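You operate a simulated robot arm through the tools that you are given. There is no shell and no other tool.

Carry out the task below with a simulated robot arm. There is one attempt and no reset: what you move stays moved.

TASK
Swap the capacitor at CAP 1 for the blue one and fit the green coil, pressed home.
Fine: in the black tray on the green bench; stand the old brown capacitor on the bench; CAP 2 stays empty; the other parts stay where they are. Set down upright: brown capacitor.
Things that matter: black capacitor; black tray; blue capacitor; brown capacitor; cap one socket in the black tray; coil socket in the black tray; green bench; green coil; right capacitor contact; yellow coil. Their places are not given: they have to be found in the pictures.

The check looks at the end state, three seconds after you hand in, the way a careful person would. Anything else that was tipped, shoved, dropped, spilled or broken makes it a failure. Lids that push on must go on centred and level and be pressed home; caps that screw on are set level and turned clockwise until they are tight.

THE ROBOT
A 7-joint arm with a fingered hand, fixed in place. Base frame: the origin is on the floor under the middle of its stand, x ahead of it, y to its left, z up; the work surface is at about z = 0.76. Readings come in m, degrees, newtons and seconds.
With the tool pointing down near the work surface it reaches from about 0.32 to 0.7 m from the base axis. Its first joint turns from -69.0 to 172.0 degrees. Payload 3.2 kg.
Tool frame: the origin (TCP) lies between the finger pads and is the grasp point; the fingertips stand 0.026 m ahead of it; z points along the fingers, y is the line along which they close. The gripper opens to 0.088 m; its body begins 0.03 m behind the TCP. The gripper is a hand of 5 fingers: y runs from the thumb to the fingers, the wrist lies at [-0.016, -0.108, -0.172] in the tool frame, and closing takes about 1.5 s.
Orientation is told as [roll, pitch, yaw] about the base's x, y, z axes, in that order, counted from this pose: with the fingers straight down and the wrist toward the robot, the tool's x, y and z point along [0, 1, 0], [1, 0, 0] and [0, 0, -1] of the base frame.

THE INTERFACE
- The arm moves only by the tool servo_tool. Its argument "deltas" is a list that holds one entry, the list of rows, each a list of 7 numbers: the turn, a rotation vector about the tool's x, y, z in units of 45 degrees (1.0 is 45 degrees), then the shift along the tool's x, y, z in units of 200 mm (1.0 is 200 mm), then the opening in per cent of the stroke, from 0 (shut) to 100 (fully open). In form: [[[ax, ay, az, x, y, z, hand], ...]]. A call has 1 to 20 rows; each row is the pose to reach, as a shift and turn from the pose commanded when the call began, along the tool's axes at that moment. A call with a number of a shift or a turn outside -1 to 1 is refused whole. A row lasts 0.2 s, in which the tool goes at most 0.05 m and 8.6 degrees; a call with a longer step from one row to the next is refused whole, and so is a gripper value outside its range. Where a pose cannot be reached the arm comes as near as it can. A force on the tool above 40 N (or 10 N above the force at the start of the call, whichever is more), or a blocked arm, ends the call early, and 0.2 s more pass. Each finger travels about 0.072 m/s and halts on what it meets, pressing with about 30 N; the grip force reading is that of the motor and also rises with nothing between the fingers. The clock runs only during rows and for 0.2 s after the last one: add rows that repeat a pose to give the fingers time. It gives the time, the measured TCP pose, the force on the tool (base axes), the opening and the grip force at its end, in the units of the frame above (readings bear some noise), with the torque about the TCP (base axes, N m) and any sound that the robot's microphone picked up, and new pictures: "show" is both (left out), scene, wrist or none.
- Cameras (640 x 400 px; columns grow to the right, rows downward): "scene" is fixed at [0.0577, 0.5017, 1.4979]; the picture's right is [-0.84, -0.55, 0.00], its down [-0.39, 0.60, -0.70] and it looks along [0.38, -0.58, -0.72] (base axes); focal length 312 px, centre (320, 200). "wrist" rides on the gripper at [0.067, -0.097, -0.117] in the tool frame; the picture's right is [-0.71, 0.33, -0.62], its down [-0.65, -0.65, 0.39] and it looks along [-0.28, 0.68, 0.68] (tool axes); focal length 234 px, centre (320, 200).
- slide_trunk(by): slides the trunk up (or, below 0, down) by that many m; the arm rides with it, the base frame stays. It gives what a move gives, with no picture.
- set_grasp(shape): the hand has 5 fingers and takes this shape, open, in about a second: jaw (thumb against the fingers, like two jaws); tri (thumb and two fingers); tip (a fingertip pinch); poke (one finger out to press); point (the index stretched); flat (the hand flat); cup (the hand cupped); fist (a fist). The gripper value then closes the fingers along that shape, each until it touches; the sizes above hold for jaw. It gives what a move gives, with no picture.
- probe_pixels(camera, pixels): for up to 12 pixels [column, row] of the newest picture of that camera ("zoom" is the newest enlarged one), the place [x, y, z] in the base frame of the surface seen there, good to about 0.002 m, but the place of the scene camera against the robot may be out by one fixed shift of up to 0.012 m in any direction. The clock stands still meanwhile.
- close_up(camera, box): a new picture of the part [left, top, right, bottom] of that camera's present view, enlarged. The clock stands still meanwhile.
- close_job(): hands the job in; it is judged then, once.

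Unless the task says otherwise, let go and move clear before handing in.

The tools are called after ">>>" as a command line: name --argument value ..., lists and objects as JSON in quotes. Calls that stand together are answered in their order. servo_tool: Moves the arm, as the interface text tells. Its arguments: {"type":"object","properties":{"deltas":{"type":"array","items":{"type":"array","items":{"type":"array","items":{"type":"number"}}}},"show":{"type":"string","enum":["both","scene","wrist","none"]}},"required":["deltas"]} The other tools are called the same way: slide_trunk (by) moves the trunk up or down; set_grasp (shape) gives the hand a shape; probe_pixels (camera, pixels) gives the place of the surface under pixels of a picture; close_up (camera, box) takes an enlarged picture of a part of a camera's view; close_job () hands the job in.

At the start:

```text
t: 0.0
tool_pos: [0.5138, -0.1761, 1.0379]
orientation: [0.0, 0.0, -0.1]
force: [0.3, -1.0, 0.4]
ft_torque: [0.0, 0.01, 0.01]
finger_gap: 0.0879
grip_force: 0.1
shape: jaw
trunk travel left (down, up): [-0.742, 0.098]
```

scene: 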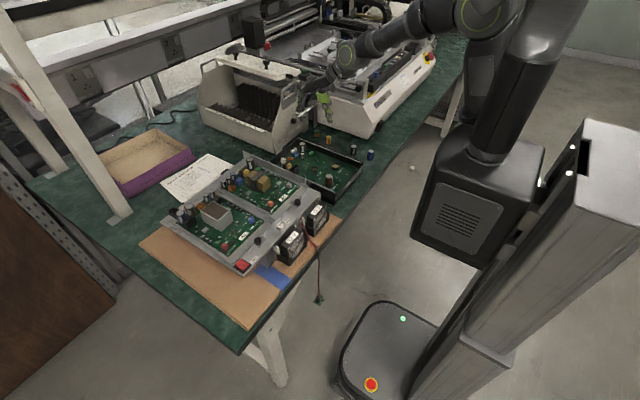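
wrist: 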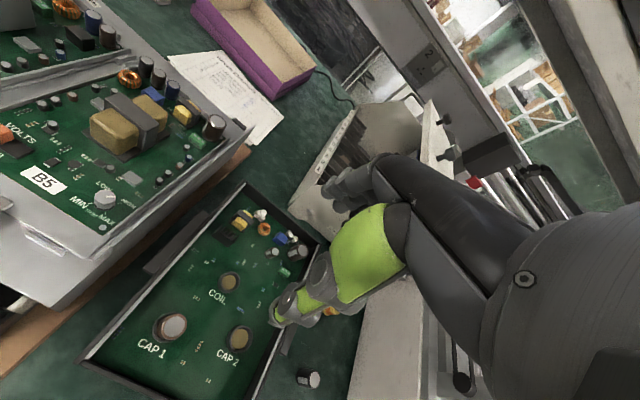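

The scene picture shows the black tray around pixels (320,170) with loose parts to its right; the wrist picture shows CAP 1, CAP 2 and COIL labels. I will take enlarged views first.

>>> close_up --camera "scene" --box '[260, 110, 400, 210]'

>>> close_up --camera "wrist" --box '[80, 180, 340, 400]'

```text
4.00 times, centred on (330, 160) of scene
```

zoom: 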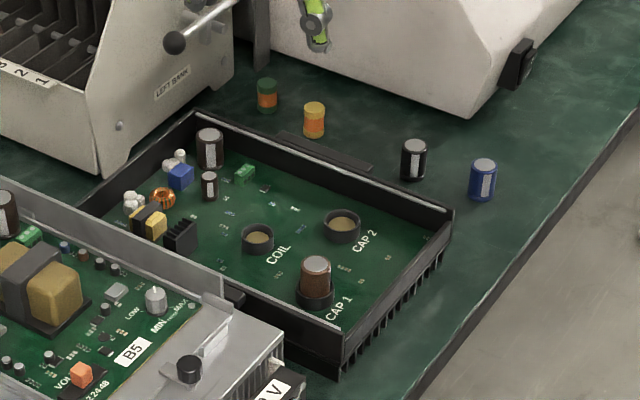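

```text
1.82 times, centred on (210, 290) of wrist
```

zoom: 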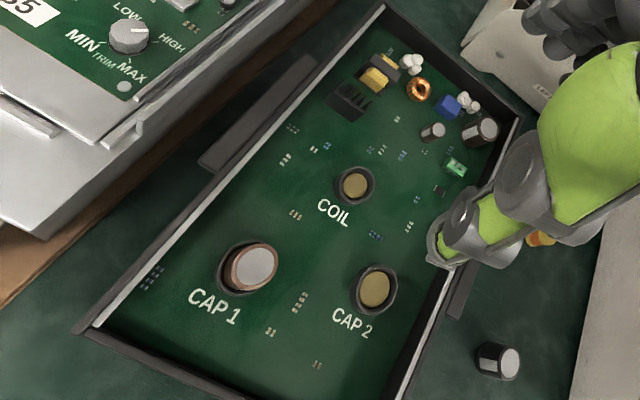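

The enlargement shows the brown capacitor in CAP 1 (zoom 315,275), green coil (267,95), yellow coil (314,120), black cap (413,160), blue cap (483,180). I'll enlarge further to measure each.

>>> close_up --camera "scene" --box '[300, 120, 390, 176]'

```text
7.11 times, centred on (345, 148) of scene
```

zoom: 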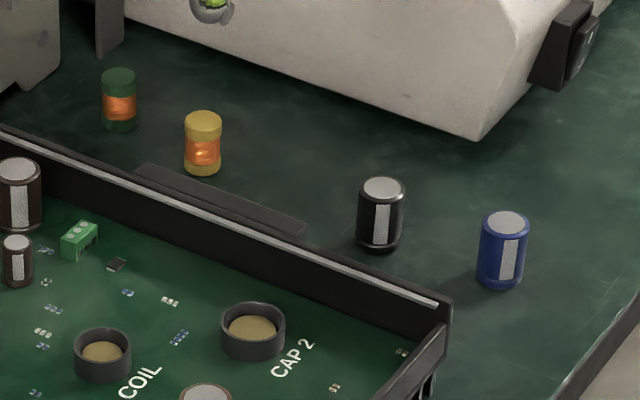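

>>> probe_pixels --camera "zoom" --pixels '[[118, 74], [119, 110], [203, 118], [382, 188], [380, 230], [507, 220], [500, 270], [480, 320], [253, 328], [102, 350], [253, 305], [204, 393]]'

>>> probe_pixels --camera "wrist" --pixels '[[173, 326], [238, 338], [229, 282], [312, 376], [200, 300], [245, 188], [318, 240], [88, 358], [265, 390], [150, 290]]'

```text
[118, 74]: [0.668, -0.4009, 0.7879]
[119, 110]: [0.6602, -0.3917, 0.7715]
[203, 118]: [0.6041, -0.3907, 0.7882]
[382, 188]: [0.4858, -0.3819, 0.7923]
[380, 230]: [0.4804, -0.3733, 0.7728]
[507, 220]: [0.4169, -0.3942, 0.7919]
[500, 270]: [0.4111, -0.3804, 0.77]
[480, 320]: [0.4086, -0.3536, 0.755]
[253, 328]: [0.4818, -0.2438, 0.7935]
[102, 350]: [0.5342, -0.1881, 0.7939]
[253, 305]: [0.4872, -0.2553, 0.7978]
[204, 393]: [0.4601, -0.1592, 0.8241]
```

```text
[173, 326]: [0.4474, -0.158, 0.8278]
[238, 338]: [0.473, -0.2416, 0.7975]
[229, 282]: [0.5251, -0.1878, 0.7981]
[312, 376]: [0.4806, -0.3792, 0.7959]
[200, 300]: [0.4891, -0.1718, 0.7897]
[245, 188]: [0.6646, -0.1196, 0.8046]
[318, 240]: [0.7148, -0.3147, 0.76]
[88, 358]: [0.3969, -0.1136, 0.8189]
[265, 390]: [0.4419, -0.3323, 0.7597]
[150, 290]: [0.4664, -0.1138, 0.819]
```

Scene vs wrist readings differ by about (-0.009, +0.001, +0.0045), so that is the camera shift. Next I'll map the machines near the green coil and the tray's walls and CAP 1.

>>> probe_pixels --camera "zoom" --pixels '[[30, 60], [60, 80], [95, 30], [115, 50], [140, 40], [200, 50], [260, 70], [330, 100], [480, 135], [150, 20], [60, 40], [10, 85]]'

>>> close_up --camera "scene" --box '[270, 130, 380, 210]'

>>> close_up --camera "wrist" --box '[120, 260, 270, 370]'

```text
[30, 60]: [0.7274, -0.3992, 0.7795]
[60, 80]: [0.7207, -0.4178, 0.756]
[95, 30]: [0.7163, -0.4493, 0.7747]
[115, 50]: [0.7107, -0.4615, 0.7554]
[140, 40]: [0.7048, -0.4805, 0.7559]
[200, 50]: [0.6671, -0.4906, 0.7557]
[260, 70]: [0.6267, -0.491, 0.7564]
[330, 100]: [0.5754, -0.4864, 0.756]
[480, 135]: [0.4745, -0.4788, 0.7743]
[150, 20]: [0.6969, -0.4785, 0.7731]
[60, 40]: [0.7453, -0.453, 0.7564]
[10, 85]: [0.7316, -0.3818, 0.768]
```

```text
5.00 times, centred on (325, 170) of scene
```

zoom: 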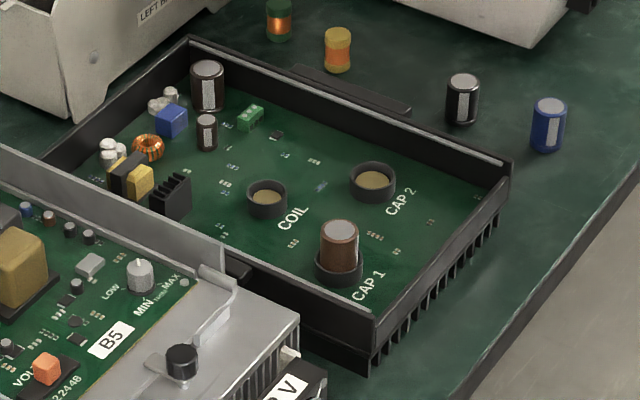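

```text
3.64 times, centred on (195, 315) of wrist
```

zoom: 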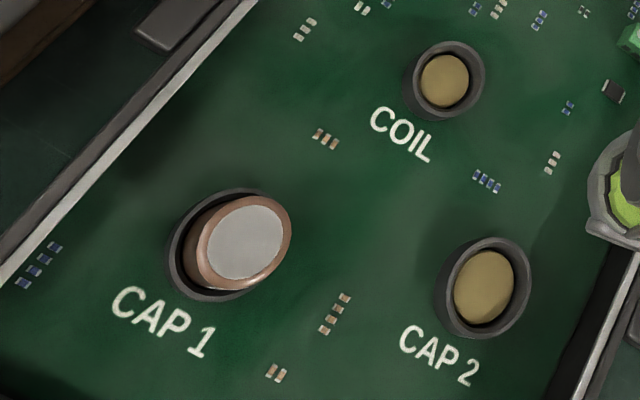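

Machine faces near the green coil: x≈0.718 (left bank) and y≈-0.478 (cream case), so space there is limited. I'll look at the hand itself in the scene view (around pixel 317,109).

>>> close_up --camera "scene" --box '[260, 10, 440, 130]'

>>> close_up --camera "wrist" --box '[240, 120, 640, 400]'

```text
3.33 times, centred on (350, 70) of scene
```

zoom: 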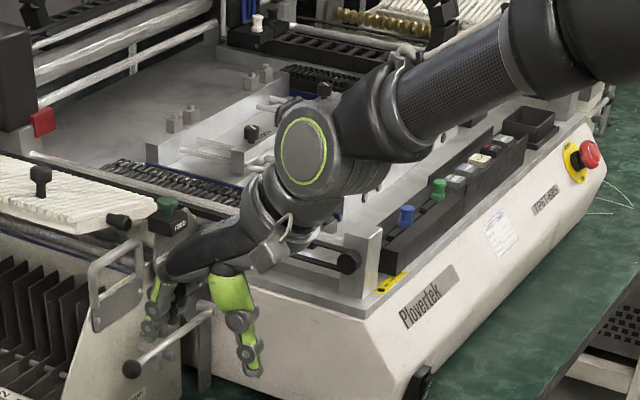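

```text
1.43 times, centred on (440, 260) of wrist
```

zoom: 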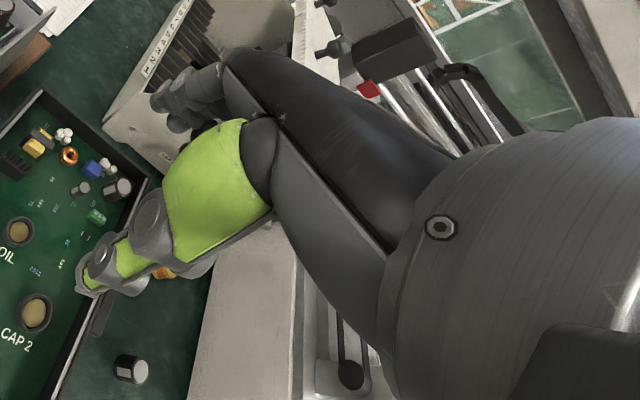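

The thumb (green, zoom 235,310) is on the robot side and the fingers on the far side. I'll try the "tri" shape in free air and look.

>>> set_grasp --shape "tri"

>>> servo_tool --deltas '[[[0, 0, 0, 0, 0, 0, 50], [0, 0, 0, 0, 0, 0, 50], [0, 0, 0, 0, 0, 0, 50], [0, 0, 0, 0, 0, 0, 50], [0, 0, 0, 0, 0, 0, 50]]]'

>>> close_up --camera "wrist" --box '[240, 120, 480, 340]'

>>> close_up --camera "scene" --box '[280, 50, 370, 130]'

```text
t: 0.9
tool_pos: [0.5141, -0.1757, 1.0371]
orientation: [-0.1, 0.0, 0.0]
force: [-0.1, 0.0, -0.9]
ft_torque: [-0.02, -0.01, -0.01]
finger_gap: 0.088
grip_force: 0.1
shape: tri
trunk travel left (down, up): [-0.742, 0.098]
```

```text
t: 2.1
tool_pos: [0.5142, -0.176, 1.0374]
orientation: [0.0, 0.0, 0.0]
force: [0.4, 1.2, 0.1]
ft_torque: [-0.01, 0.01, 0.03]
finger_gap: 0.0445
grip_force: 0.1
shape: tri
trunk travel left (down, up): [-0.742, 0.098]
```

scene: 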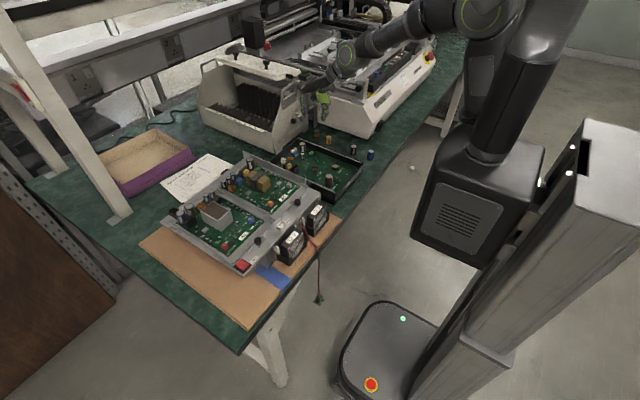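
wrist: 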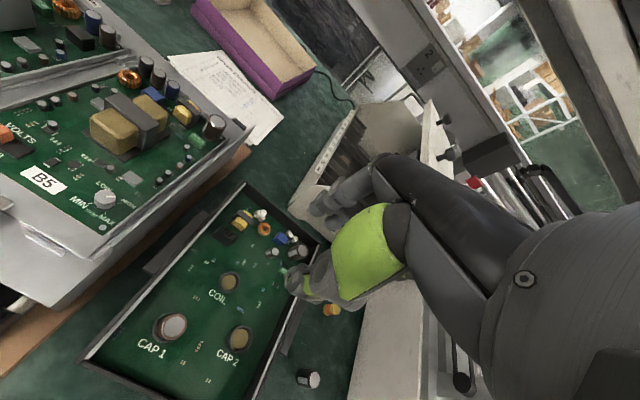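

```text
1.82 times, centred on (360, 230) of wrist
```

zoom: 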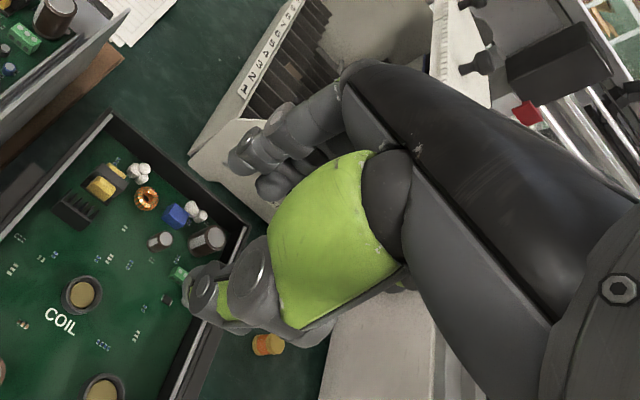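

```text
5.00 times, centred on (325, 90) of scene
```

zoom: 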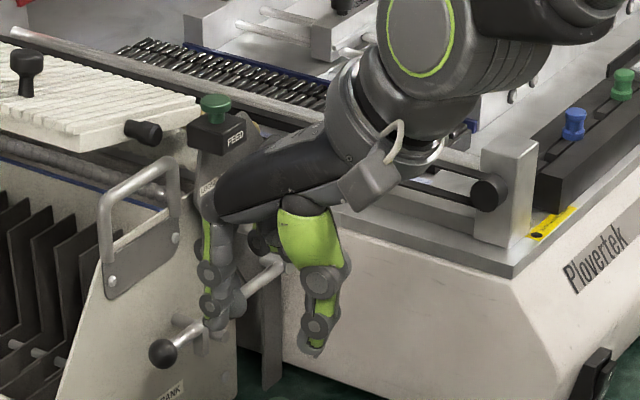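

The tri shape at half opening is visible; thumb tip near wrist pixel (300,287), index tip near (320,205). I'll probe the fingers to find where they sit relative to the TCP.

>>> probe_pixels --camera "wrist" --pixels '[[294, 286], [303, 280], [310, 296], [320, 270], [318, 208], [340, 190], [345, 215], [355, 200], [333, 290], [350, 250], [390, 240], [375, 165]]'

>>> probe_pixels --camera "zoom" --pixels '[[316, 350], [318, 328], [330, 280], [215, 325], [215, 300], [235, 305], [205, 270], [255, 245], [300, 235], [210, 190], [300, 160], [240, 300]]'

```text
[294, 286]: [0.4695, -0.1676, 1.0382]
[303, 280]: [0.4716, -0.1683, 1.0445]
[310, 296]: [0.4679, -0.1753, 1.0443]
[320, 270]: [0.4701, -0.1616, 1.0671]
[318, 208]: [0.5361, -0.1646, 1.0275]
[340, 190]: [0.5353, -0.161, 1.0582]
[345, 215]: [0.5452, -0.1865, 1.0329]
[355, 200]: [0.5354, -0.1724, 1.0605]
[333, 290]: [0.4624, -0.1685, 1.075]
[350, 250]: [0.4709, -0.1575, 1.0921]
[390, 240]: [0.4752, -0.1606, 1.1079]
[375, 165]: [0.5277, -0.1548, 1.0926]
```

```text
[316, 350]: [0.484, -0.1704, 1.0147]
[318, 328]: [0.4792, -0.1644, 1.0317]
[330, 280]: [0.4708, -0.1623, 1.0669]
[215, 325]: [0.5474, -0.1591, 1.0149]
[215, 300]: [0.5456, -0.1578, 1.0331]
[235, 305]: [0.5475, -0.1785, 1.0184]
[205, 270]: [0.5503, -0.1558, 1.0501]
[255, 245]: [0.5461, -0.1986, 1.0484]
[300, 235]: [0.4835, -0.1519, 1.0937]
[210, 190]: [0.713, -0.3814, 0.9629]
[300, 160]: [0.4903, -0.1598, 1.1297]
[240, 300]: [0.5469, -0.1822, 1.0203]
```

Fingertips sit ~26 mm below the TCP, and the tri grip is about two fingers wide around the TCP. Now I'll map the arm links, the free bench area, tray walls, and chassis height.

>>> probe_pixels --camera "scene" --pixels '[[460, 220], [490, 140], [515, 90], [480, 12], [420, 30], [345, 50], [385, 150], [368, 195], [355, 185], [400, 130], [375, 185], [345, 215]]'

>>> close_up --camera "scene" --box '[320, 110, 450, 200]'

```text
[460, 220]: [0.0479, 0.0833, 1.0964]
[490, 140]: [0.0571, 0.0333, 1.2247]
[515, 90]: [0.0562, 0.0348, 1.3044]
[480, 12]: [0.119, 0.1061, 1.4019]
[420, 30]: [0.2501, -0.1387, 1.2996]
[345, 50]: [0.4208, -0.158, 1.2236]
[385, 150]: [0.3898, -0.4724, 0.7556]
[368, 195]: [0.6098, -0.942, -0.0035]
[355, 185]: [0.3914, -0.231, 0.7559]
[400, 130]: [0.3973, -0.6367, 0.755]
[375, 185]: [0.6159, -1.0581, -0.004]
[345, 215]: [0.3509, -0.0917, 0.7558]
```

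```text
4.44 times, centred on (385, 155) of scene
```

zoom: 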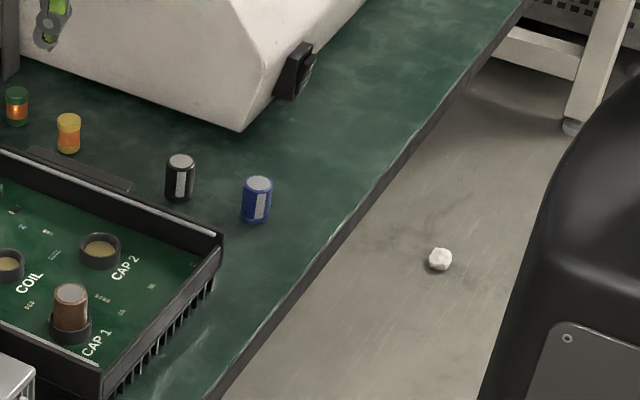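

Bench edge lies along zoom pixels (525,10)–(210,395). I'll probe points near it and in candidate free spots for standing the brown capacitor.

>>> probe_pixels --camera "zoom" --pixels '[[320, 235], [330, 245], [250, 330], [300, 170], [290, 150], [258, 184], [240, 130], [215, 240], [180, 161], [222, 232], [350, 130], [90, 375]]'

```text
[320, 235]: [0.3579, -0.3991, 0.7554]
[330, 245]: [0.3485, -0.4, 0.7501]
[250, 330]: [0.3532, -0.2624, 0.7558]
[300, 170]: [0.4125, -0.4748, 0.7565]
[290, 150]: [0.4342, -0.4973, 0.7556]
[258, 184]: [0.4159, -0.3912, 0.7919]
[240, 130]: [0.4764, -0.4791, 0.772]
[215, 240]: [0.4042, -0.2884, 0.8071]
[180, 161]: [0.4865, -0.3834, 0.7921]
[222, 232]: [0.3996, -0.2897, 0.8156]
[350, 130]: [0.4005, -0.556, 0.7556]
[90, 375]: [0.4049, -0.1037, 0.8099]
```

Positions in robot frame (after shift): blue ≈(0.4075,-0.392), black ≈(0.477,-0.381), tray near-right corner ≈(0.39,-0.289), bench edge x≈0.342. I'll move above CAP 1 at z≈0.93 to look closer with the wrist camera.

>>> servo_tool --deltas '[[[0, 0, 0, 0.018, -0.066, 0.11, 60], [0, 0, 0, 0.036, -0.132, 0.22, 60], [0, 0, 0, 0.054, -0.2, 0.33, 60], [0, 0, 0, 0.072, -0.266, 0.44, 60], [0, 0, 0, 0.09, -0.332, 0.535, 60], [0, 0, 0, 0.09, -0.332, 0.535, 60], [0, 0, 0, 0.09, -0.332, 0.535, 60]]]'

>>> close_up --camera "scene" --box '[290, 70, 400, 210]'

```text
t: 3.7
tool_pos: [0.4487, -0.1572, 0.9313]
orientation: [0.0, 0.0, -0.1]
force: [-0.7, 0.6, 0.6]
ft_torque: [0.01, -0.01, 0.01]
finger_gap: 0.0524
grip_force: 0.0
shape: tri
trunk travel left (down, up): [-0.742, 0.098]
```

scene: 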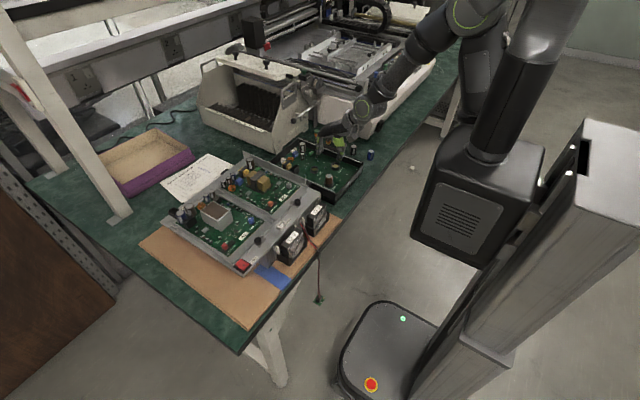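
wrist: 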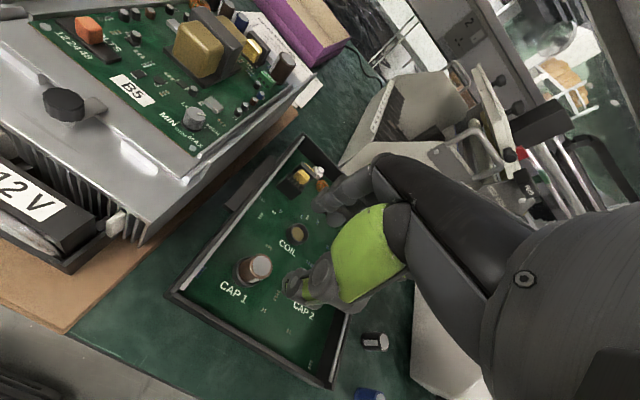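

```text
2.86 times, centred on (345, 140) of scene
```

zoom: 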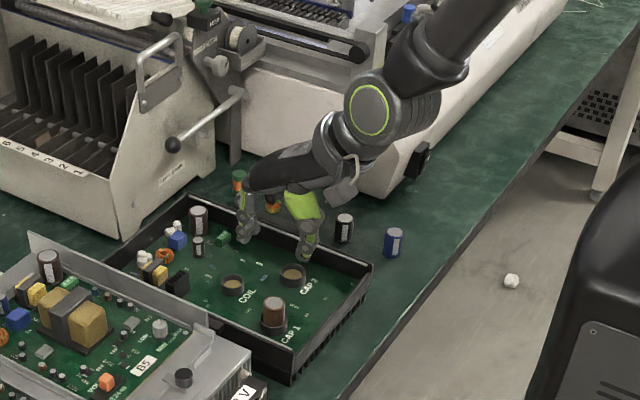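

The arm is above CAP 1 region; the brown cap is at wrist pixel (256,268). I'll enlarge and probe the brown cap, sockets, rims, and the neighbouring chassis height.

>>> close_up --camera "wrist" --box '[190, 200, 350, 320]'

>>> probe_pixels --camera "wrist" --pixels '[[180, 165], [130, 215], [62, 105], [115, 228], [180, 290], [240, 210], [330, 385], [300, 140], [345, 320], [375, 341], [370, 395], [297, 232]]'

```text
3.33 times, centred on (270, 260) of wrist
```

zoom: 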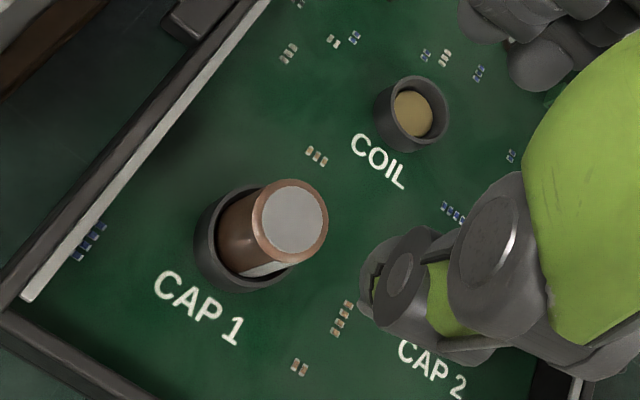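

```text
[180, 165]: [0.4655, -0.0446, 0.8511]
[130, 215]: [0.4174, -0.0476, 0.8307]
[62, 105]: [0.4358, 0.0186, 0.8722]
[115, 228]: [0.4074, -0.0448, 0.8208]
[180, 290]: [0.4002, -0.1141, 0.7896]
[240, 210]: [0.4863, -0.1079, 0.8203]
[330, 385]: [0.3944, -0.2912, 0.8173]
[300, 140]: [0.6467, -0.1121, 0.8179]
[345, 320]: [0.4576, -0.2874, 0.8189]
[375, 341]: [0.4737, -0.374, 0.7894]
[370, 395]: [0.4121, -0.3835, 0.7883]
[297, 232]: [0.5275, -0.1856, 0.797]
```

The brown cap top is at zoom (293,220) with socket ring around (245,240). I'll probe the top's edges, the ring and the coil socket for exact centres and heights.

>>> probe_pixels --camera "zoom" --pixels '[[293, 220], [268, 200], [318, 245], [300, 190], [278, 250], [200, 250], [218, 200], [245, 290], [413, 113], [383, 130], [440, 130], [412, 80]]'

```text
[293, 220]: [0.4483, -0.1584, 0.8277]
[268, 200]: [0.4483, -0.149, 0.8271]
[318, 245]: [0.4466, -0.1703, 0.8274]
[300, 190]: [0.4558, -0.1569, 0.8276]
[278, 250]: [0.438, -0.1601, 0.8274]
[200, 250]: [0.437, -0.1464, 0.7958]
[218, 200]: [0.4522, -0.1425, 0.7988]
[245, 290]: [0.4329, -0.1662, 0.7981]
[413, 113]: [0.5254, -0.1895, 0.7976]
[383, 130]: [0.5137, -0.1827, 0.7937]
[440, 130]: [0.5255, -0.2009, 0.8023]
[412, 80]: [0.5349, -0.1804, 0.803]
```

Brown top centre ≈(0.4475,-0.159,0.8275), ring rim z≈0.802, coil socket centre ≈(0.525,-0.190), contact z≈0.7975. I'll close the fingers in air to cap width to see how tri pads meet.

>>> servo_tool --deltas '[[[0, 0, 0, 0, 0, 0, 28], [0, 0, 0, 0, 0, 0, 28], [0, 0, 0, 0, 0, 0, 28], [0, 0, 0, 0, 0, 0, 28]]]'

>>> close_up --camera "scene" --box '[325, 110, 385, 170]'

>>> close_up --camera "wrist" --box '[260, 150, 420, 310]'

```text
t: 4.7
tool_pos: [0.4489, -0.1583, 0.9305]
orientation: [-0.1, 0.1, -0.1]
force: [1.0, -0.3, 0.3]
ft_torque: [0.0, 0.02, -0.02]
finger_gap: 0.0248
grip_force: 0.0
shape: tri
trunk travel left (down, up): [-0.742, 0.098]
```

scene: 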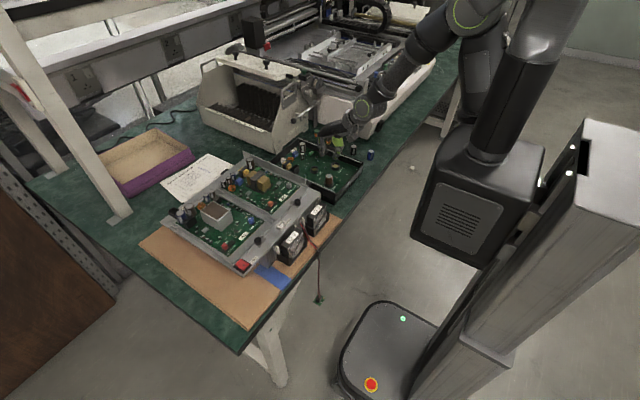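
wrist: 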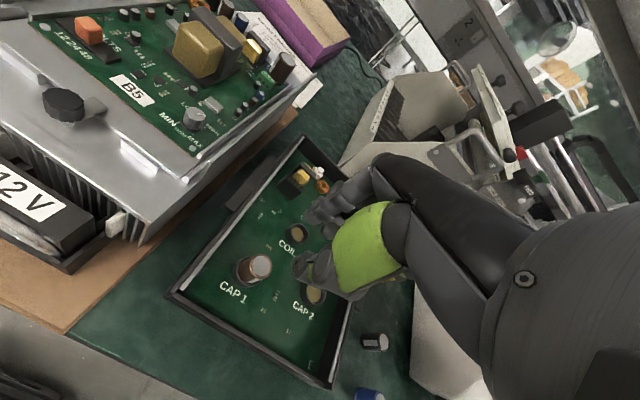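

```text
6.67 times, centred on (355, 140) of scene
```

zoom: 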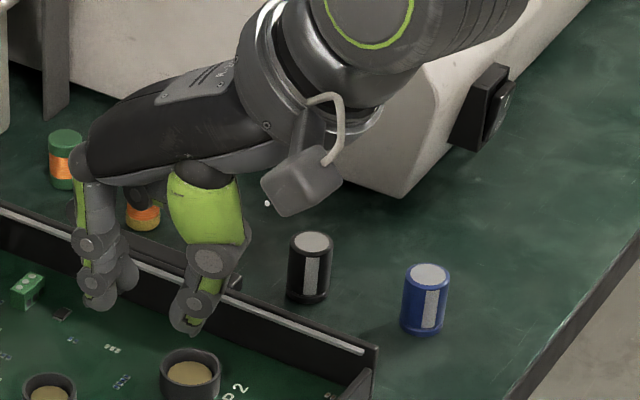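

```text
2.50 times, centred on (340, 230) of wrist
```

zoom: 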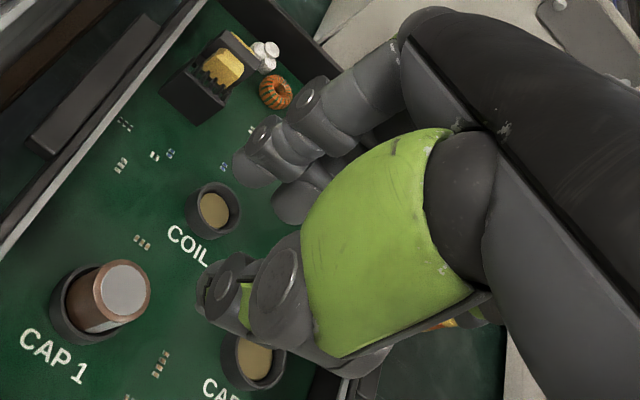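

The tri pads look roughly parallel at a 25 mm gap. I'll probe the tips' positions to check tool offsets and tip depth.

>>> probe_pixels --camera "scene" --pixels '[[342, 159], [334, 155]]'

>>> probe_pixels --camera "wrist" --pixels '[[313, 266], [318, 279], [325, 262], [325, 213], [333, 222], [340, 205], [322, 220], [335, 230]]'

>>> close_up --camera "scene" --box '[325, 130, 355, 165]'

```text
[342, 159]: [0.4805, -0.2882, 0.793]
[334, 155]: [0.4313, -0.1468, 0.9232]
```

```text
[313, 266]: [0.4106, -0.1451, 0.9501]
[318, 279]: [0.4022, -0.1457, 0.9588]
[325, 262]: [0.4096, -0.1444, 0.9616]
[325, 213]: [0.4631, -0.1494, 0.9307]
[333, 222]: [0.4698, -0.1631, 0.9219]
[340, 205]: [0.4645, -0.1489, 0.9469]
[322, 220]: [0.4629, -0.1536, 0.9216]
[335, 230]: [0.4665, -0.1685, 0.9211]
```

```text
11.43 times, centred on (340, 148) of scene
```

zoom: 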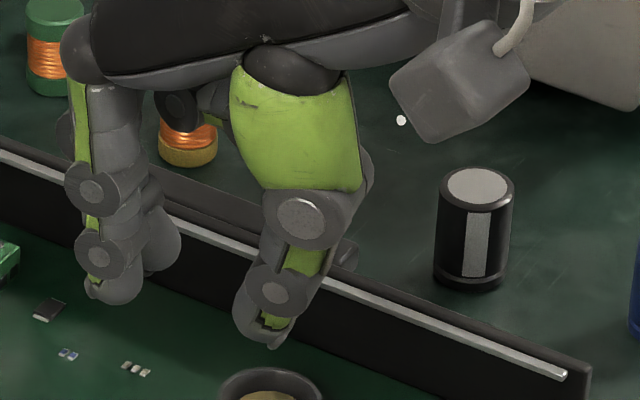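

>>> probe_pixels --camera "zoom" --pixels '[[272, 345], [245, 330], [272, 295], [300, 220], [120, 300], [100, 295], [165, 265], [100, 250], [150, 180], [135, 280], [255, 340], [150, 270]]'

```text
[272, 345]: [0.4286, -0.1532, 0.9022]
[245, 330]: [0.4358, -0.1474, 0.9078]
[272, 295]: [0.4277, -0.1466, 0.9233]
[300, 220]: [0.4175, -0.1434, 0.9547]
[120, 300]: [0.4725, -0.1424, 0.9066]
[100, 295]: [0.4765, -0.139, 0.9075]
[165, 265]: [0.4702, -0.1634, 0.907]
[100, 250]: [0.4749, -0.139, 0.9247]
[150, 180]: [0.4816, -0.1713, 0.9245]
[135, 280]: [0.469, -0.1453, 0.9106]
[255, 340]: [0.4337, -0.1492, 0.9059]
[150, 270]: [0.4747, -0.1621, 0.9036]
```

Thumb and finger tips are symmetric about the TCP and ~25 mm below it. I'll open to 45 % and go down over the brown cap to TCP z≈0.85 first and check.

>>> servo_tool --deltas '[[[0, 0, 0, 0, 0, 0, 45], [0, 0, 0, -0.005, 0, 0.05, 45], [0, 0, 0, -0.005, 0, 0.12, 45], [0, 0, 0, -0.005, 0, 0.2, 45], [0, 0, 0, -0.005, 0, 0.27, 45], [0, 0, 0, -0.005, 0, 0.33, 45], [0, 0, 0, -0.005, 0, 0.38, 45], [0, 0, 0, -0.005, 0, 0.4, 45], [0, 0, 0, -0.005, 0, 0.4, 45]]]'

>>> close_up --camera "scene" --box '[310, 140, 360, 190]'

>>> close_up --camera "wrist" --box '[240, 150, 400, 310]'

```text
t: 6.7
tool_pos: [0.4481, -0.1585, 0.8496]
orientation: [0.0, -0.1, -0.1]
force: [-0.6, -0.5, 0.4]
ft_torque: [-0.01, -0.02, 0.0]
finger_gap: 0.0395
grip_force: 0.1
shape: tri
trunk travel left (down, up): [-0.742, 0.098]
```

scene: 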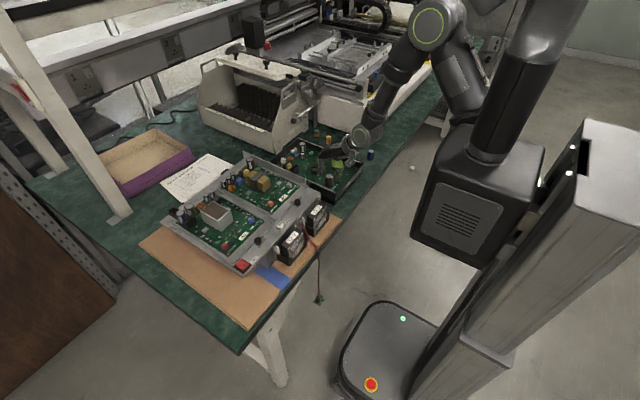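
wrist: 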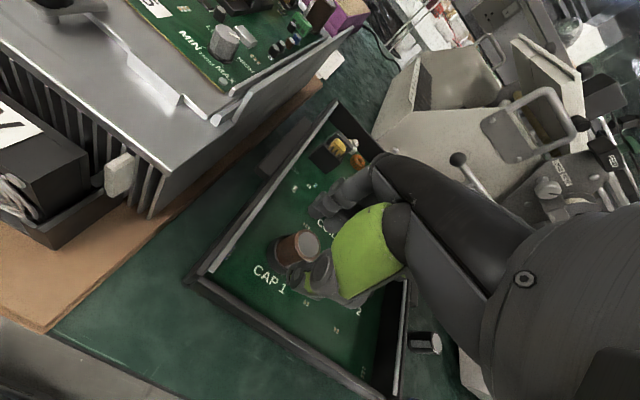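

```text
8.00 times, centred on (335, 165) of scene
```

zoom: 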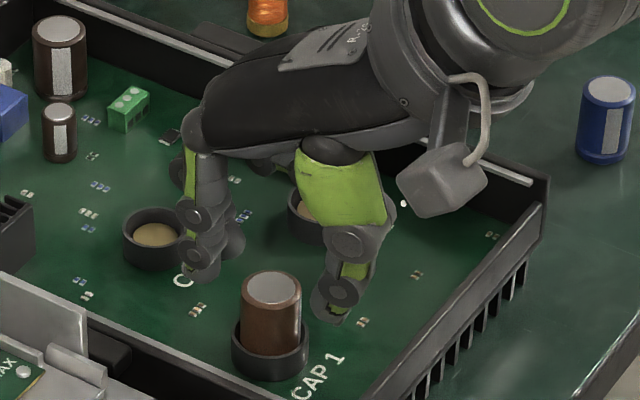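

```text
2.50 times, centred on (320, 230) of wrist
```

zoom: 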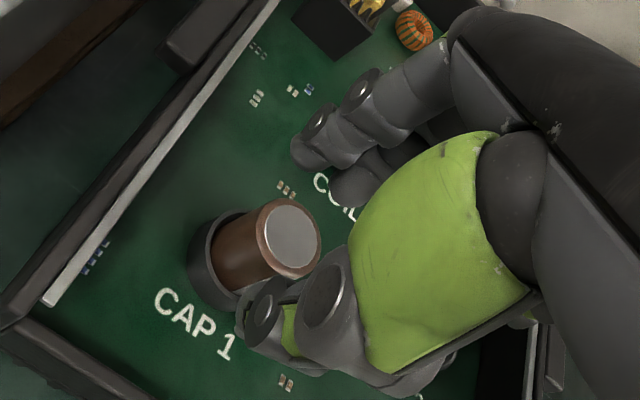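

Tips appear to straddle the brown cap (zoom top centre 273,290; tips 200,275 and 328,315). I'll probe to verify lateral alignment before going lower.

>>> close_up --camera "scene" --box '[325, 155, 360, 190]'

>>> probe_pixels --camera "wrist" --pixels '[[312, 247], [300, 237], [322, 250], [309, 231], [304, 254], [318, 210], [330, 220], [308, 270]]'

```text
11.43 times, centred on (342, 172) of scene
```

zoom: 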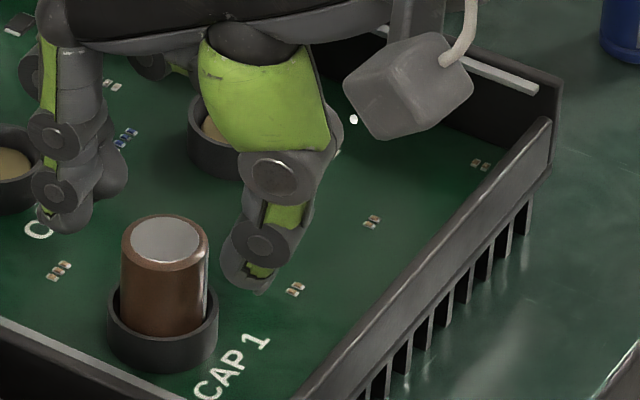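

```text
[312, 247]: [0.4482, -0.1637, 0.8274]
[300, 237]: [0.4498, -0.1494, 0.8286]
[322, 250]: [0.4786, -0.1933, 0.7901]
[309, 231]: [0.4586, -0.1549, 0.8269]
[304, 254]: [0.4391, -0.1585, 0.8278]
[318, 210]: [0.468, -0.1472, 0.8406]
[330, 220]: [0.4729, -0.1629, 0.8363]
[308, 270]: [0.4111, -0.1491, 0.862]
```

>>> probe_pixels --camera "zoom" --pixels '[[255, 288], [230, 268], [75, 225], [55, 222], [108, 195], [165, 240], [125, 240], [205, 240], [165, 218], [165, 262], [90, 190], [112, 335]]'

```text
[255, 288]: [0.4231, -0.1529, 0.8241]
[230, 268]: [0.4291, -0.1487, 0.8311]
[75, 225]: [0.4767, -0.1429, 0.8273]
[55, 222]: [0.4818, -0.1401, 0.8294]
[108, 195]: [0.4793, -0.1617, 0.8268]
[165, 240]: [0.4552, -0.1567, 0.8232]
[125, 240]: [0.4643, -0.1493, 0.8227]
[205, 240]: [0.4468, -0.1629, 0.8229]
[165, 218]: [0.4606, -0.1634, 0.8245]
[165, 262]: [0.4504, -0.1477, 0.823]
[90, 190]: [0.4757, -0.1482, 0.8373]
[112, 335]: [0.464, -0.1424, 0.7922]
```

The cap centre and finger midpoint agree within ~2 mm. I'll go down to z≈0.832 (tips just above the ring) and close.

>>> servo_tool --deltas '[[[0, 0, 0, 0.005, -0.003, 0.03, 45], [0, 0, 0, 0.005, -0.003, 0.06, 45], [0, 0, 0, 0.005, -0.003, 0.088, 45], [0, 0, 0, 0.005, -0.003, 0.088, 45], [0, 0, 0, 0.005, -0.003, 0.088, 30], [0, 0, 0, 0.005, -0.003, 0.088, 20], [0, 0, 0, 0.005, -0.003, 0.088, 10], [0, 0, 0, 0.005, -0.003, 0.088, 0], [0, 0, 0, 0.005, -0.003, 0.088, 0], [0, 0, 0, 0.005, -0.003, 0.088, 0], [0, 0, 0, 0.005, -0.003, 0.088, 0]]]'

>>> close_up --camera "scene" --box '[325, 155, 360, 190]'

>>> close_up --camera "wrist" --box '[240, 180, 400, 310]'

```text
t: 9.1
tool_pos: [0.4471, -0.1594, 0.8341]
orientation: [0.1, 0.0, -0.1]
force: [0.1, 0.7, -0.2]
ft_torque: [0.0, 0.02, -0.04]
finger_gap: 0.0161
grip_force: 30.2
shape: tri
trunk travel left (down, up): [-0.742, 0.098]
```

scene: 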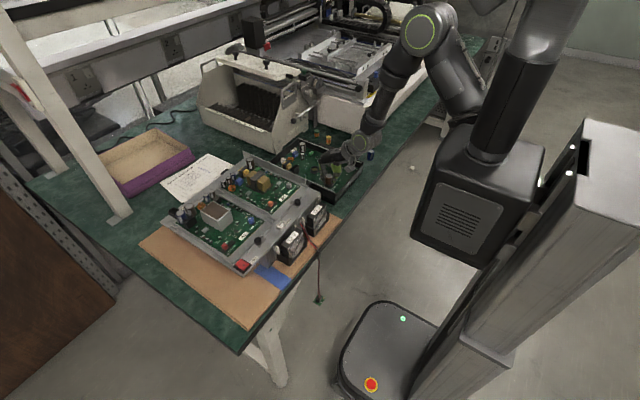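
wrist: 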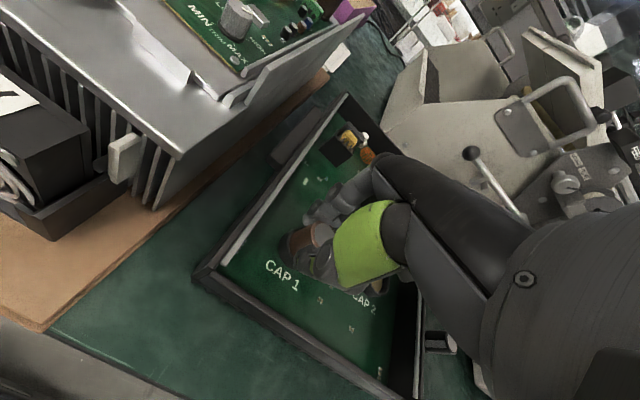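

```text
11.43 times, centred on (342, 172) of scene
```

zoom: 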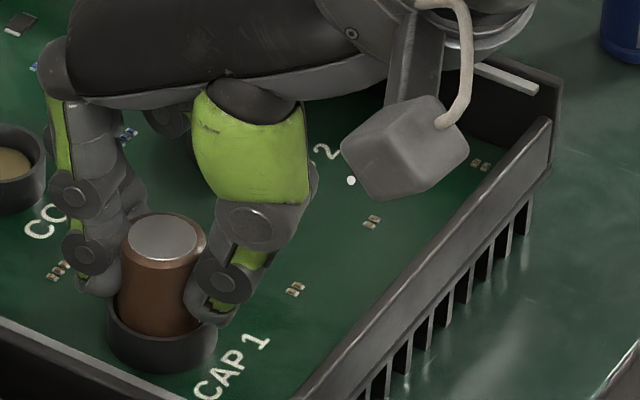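

```text
3.08 times, centred on (320, 245) of wrist
```

zoom: 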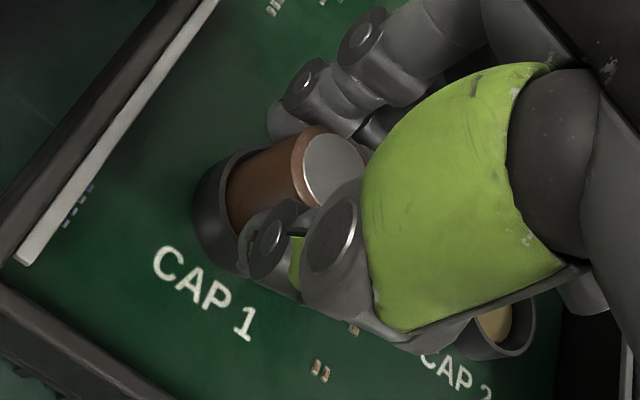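

The fingers hold the brown cap (gap 16 mm, grip 30 N). Now I lift straight up and watch the force.

>>> servo_tool --deltas '[[[0, 0, 0, 0, 0, -0.02, 0], [0, 0, 0, 0, 0, -0.05, 0], [0, 0, 0, 0, 0, -0.1, 0], [0, 0, 0, 0, 0, -0.15, 0], [0, 0, 0, 0, 0, -0.2, 0], [0, 0, 0, 0, 0, -0.2, 0]]]'

>>> close_up --camera "scene" --box '[315, 135, 365, 185]'

>>> close_up --camera "wrist" --box '[240, 180, 400, 310]'

```text
t: 10.5
tool_pos: [0.4474, -0.1581, 0.8725]
orientation: [0.0, 0.0, -0.1]
force: [-0.2, 0.0, -0.5]
ft_torque: [-0.01, -0.01, -0.02]
finger_gap: 0.0159
grip_force: 30.1
shape: tri
trunk travel left (down, up): [-0.742, 0.098]
```

scene: 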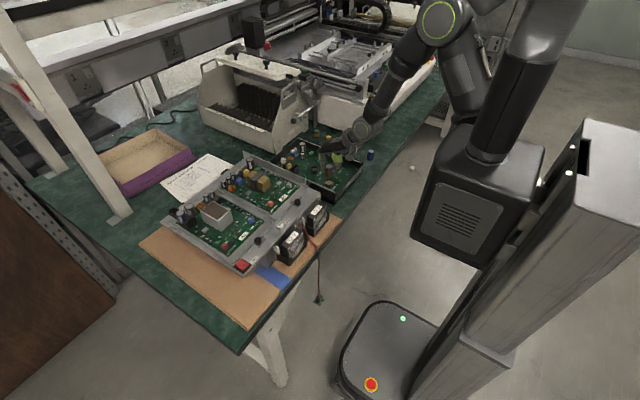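
wrist: 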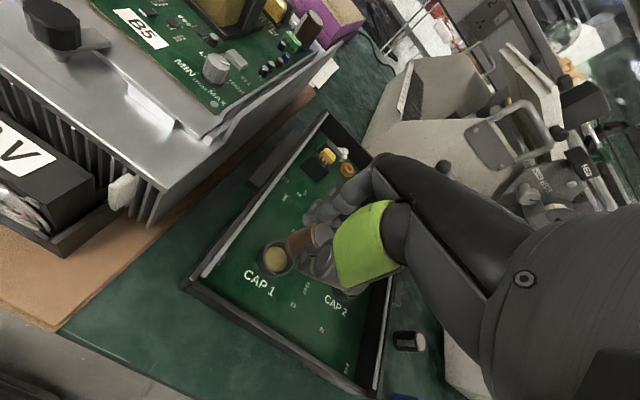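

```text
8.00 times, centred on (340, 160) of scene
```

zoom: 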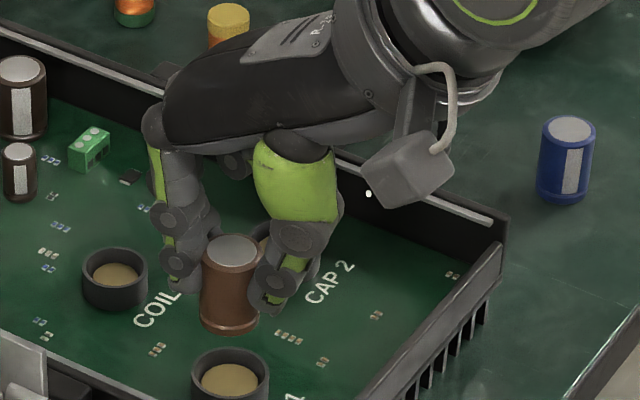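

```text
3.08 times, centred on (320, 245) of wrist
```

zoom: 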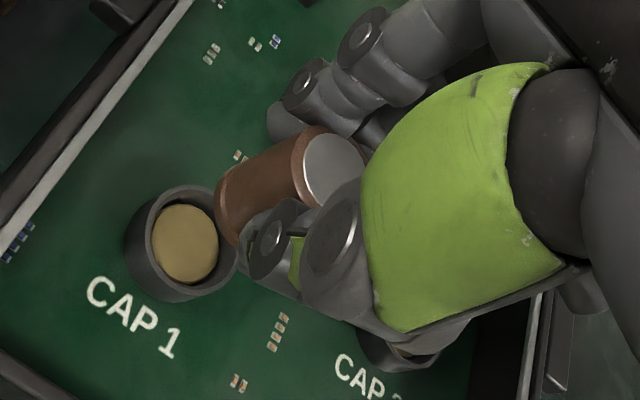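

The brown cap is out and upright (zoom 230,285). I'll probe the emptied CAP 1 contact and the cap's bottom height.

>>> probe_pixels --camera "zoom" --pixels '[[185, 240], [170, 260], [205, 225], [150, 290], [185, 190], [222, 240], [235, 190], [330, 160], [310, 190], [135, 250], [228, 215], [160, 280]]'

>>> close_up --camera "scene" --box '[325, 150, 360, 185]'

```text
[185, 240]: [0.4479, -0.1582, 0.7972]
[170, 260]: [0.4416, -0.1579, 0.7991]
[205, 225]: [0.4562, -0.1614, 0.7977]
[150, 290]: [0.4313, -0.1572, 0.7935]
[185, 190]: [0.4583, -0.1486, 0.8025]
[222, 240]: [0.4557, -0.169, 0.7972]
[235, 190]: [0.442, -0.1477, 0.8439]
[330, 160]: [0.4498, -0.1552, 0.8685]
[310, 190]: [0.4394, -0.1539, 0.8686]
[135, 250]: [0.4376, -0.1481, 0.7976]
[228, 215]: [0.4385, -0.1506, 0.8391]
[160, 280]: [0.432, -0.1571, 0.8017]
```

```text
11.43 times, centred on (342, 168) of scene
```

zoom: 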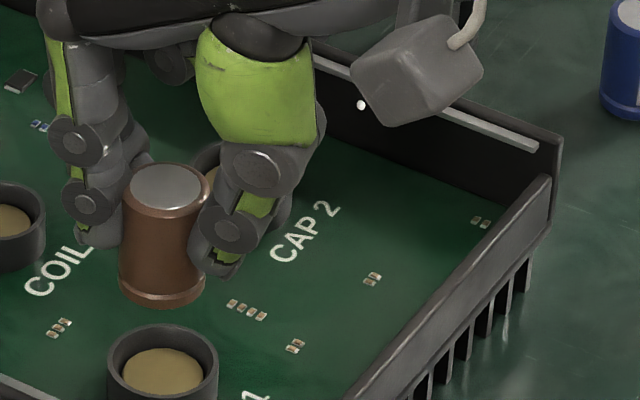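

>>> probe_pixels --camera "zoom" --pixels '[[160, 305], [160, 298], [160, 280], [125, 285], [202, 285], [168, 185], [160, 390], [112, 365], [216, 365], [160, 328], [130, 190], [205, 190]]'

```text
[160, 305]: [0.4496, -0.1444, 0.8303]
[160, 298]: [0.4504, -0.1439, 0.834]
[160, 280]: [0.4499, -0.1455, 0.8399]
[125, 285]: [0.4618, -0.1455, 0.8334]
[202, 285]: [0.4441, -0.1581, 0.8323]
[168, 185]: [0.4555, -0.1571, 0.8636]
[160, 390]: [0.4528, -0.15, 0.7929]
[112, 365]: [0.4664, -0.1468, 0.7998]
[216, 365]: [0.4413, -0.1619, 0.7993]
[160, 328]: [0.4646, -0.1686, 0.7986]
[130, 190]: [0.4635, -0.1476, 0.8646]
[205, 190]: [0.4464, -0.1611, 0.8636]
```

Brown spans about 36 mm; its top sits ~4 mm under the TCP. I'll check the black knob on the cream case (scene ~379,127) before choosing the stand-down spot.

>>> probe_pixels --camera "scene" --pixels '[[379, 127], [376, 130], [382, 122], [375, 138], [374, 133], [388, 146], [392, 142], [384, 158], [378, 150], [366, 156], [371, 153], [371, 160]]'

```text
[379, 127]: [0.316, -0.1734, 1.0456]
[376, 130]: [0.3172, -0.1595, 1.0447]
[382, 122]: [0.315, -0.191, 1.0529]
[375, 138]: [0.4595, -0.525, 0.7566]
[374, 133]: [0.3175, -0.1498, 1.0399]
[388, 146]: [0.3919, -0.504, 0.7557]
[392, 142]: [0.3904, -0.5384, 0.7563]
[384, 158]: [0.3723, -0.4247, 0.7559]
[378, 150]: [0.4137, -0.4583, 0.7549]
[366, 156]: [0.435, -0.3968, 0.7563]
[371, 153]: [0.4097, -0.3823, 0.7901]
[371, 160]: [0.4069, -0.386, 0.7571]
```

The knob area is tight, so I'll stand the brown cap at ≈(0.385,-0.335), an open spot 60 mm from the blue cap and clear of the tray. Lifting and carrying it over at z≈0.90.

>>> servo_tool --deltas '[[[0, 0, 0, 0, 0, -0.07, 0], [0, 0, 0, 0, 0, -0.133, 0], [0, 0, 0, -0.1, -0.035, -0.133, 0], [0, 0, 0, -0.25, -0.087, -0.133, 0], [0, 0, 0, -0.42, -0.147, -0.133, 0], [0, 0, 0, -0.6, -0.21, -0.133, 0], [0, 0, 0, -0.75, -0.262, -0.133, 0], [0, 0, 0, -0.85, -0.297, -0.133, 0], [0, 0, 0, -0.8845, -0.309, -0.133, 0], [0, 0, 0, -0.8845, -0.309, -0.133, 0]]]'

>>> close_up --camera "scene" --box '[335, 130, 395, 190]'

```text
t: 12.7
tool_pos: [0.3857, -0.3348, 0.8994]
orientation: [0.0, 0.0, 0.0]
force: [-0.3, 0.3, -0.3]
ft_torque: [0.0, 0.03, -0.04]
finger_gap: 0.0162
grip_force: 29.9
shape: tri
trunk travel left (down, up): [-0.742, 0.098]
```

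scene: 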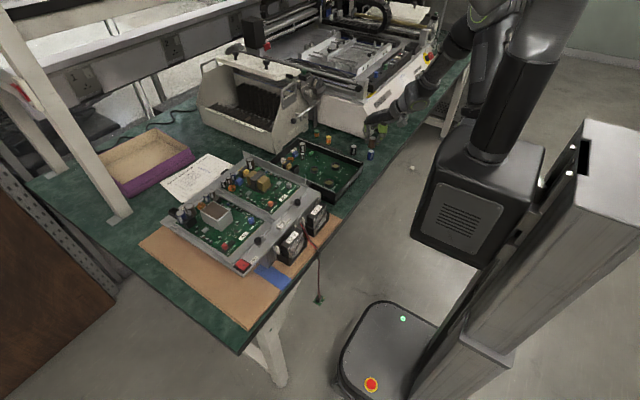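
wrist: 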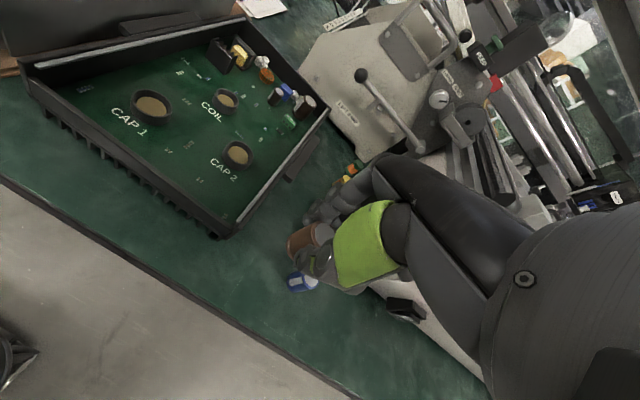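

```text
6.67 times, centred on (365, 160) of scene
```

zoom: 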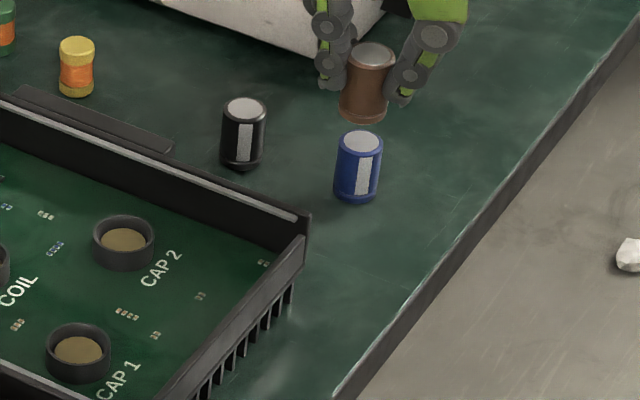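

Brown hangs upright, leaning in the image about like the blue one (perspective). I'll probe its top plane to check for tilt.

>>> close_up --camera "scene" --box '[355, 130, 385, 160]'

>>> probe_pixels --camera "zoom" --pixels '[[260, 120], [345, 130], [300, 105], [300, 145], [300, 125], [270, 320], [230, 305], [325, 310]]'

```text
13.33 times, centred on (370, 145) of scene
```

zoom: 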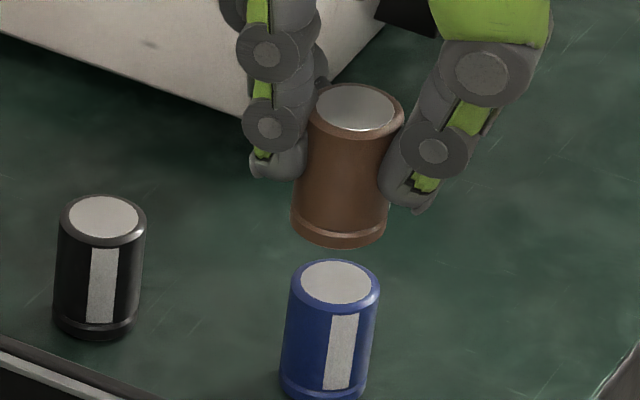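

```text
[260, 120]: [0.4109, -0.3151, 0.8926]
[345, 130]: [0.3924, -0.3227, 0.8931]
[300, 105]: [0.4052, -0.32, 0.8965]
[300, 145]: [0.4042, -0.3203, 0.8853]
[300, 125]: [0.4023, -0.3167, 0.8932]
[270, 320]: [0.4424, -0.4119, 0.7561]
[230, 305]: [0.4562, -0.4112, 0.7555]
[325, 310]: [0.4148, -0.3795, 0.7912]
```

>>> probe_pixels --camera "zoom" --pixels '[[322, 103], [390, 110], [358, 90], [352, 126], [355, 107], [340, 246], [338, 240], [300, 225], [378, 235], [105, 217], [335, 282], [375, 170]]'

```text
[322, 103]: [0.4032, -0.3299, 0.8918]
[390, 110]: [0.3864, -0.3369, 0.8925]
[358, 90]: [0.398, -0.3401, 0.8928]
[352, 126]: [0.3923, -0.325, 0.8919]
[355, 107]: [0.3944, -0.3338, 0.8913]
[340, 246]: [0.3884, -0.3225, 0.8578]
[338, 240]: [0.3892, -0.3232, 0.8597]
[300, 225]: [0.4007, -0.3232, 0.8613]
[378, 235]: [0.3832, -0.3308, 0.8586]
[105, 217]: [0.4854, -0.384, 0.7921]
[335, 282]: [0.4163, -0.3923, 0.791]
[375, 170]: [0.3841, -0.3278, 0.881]
```

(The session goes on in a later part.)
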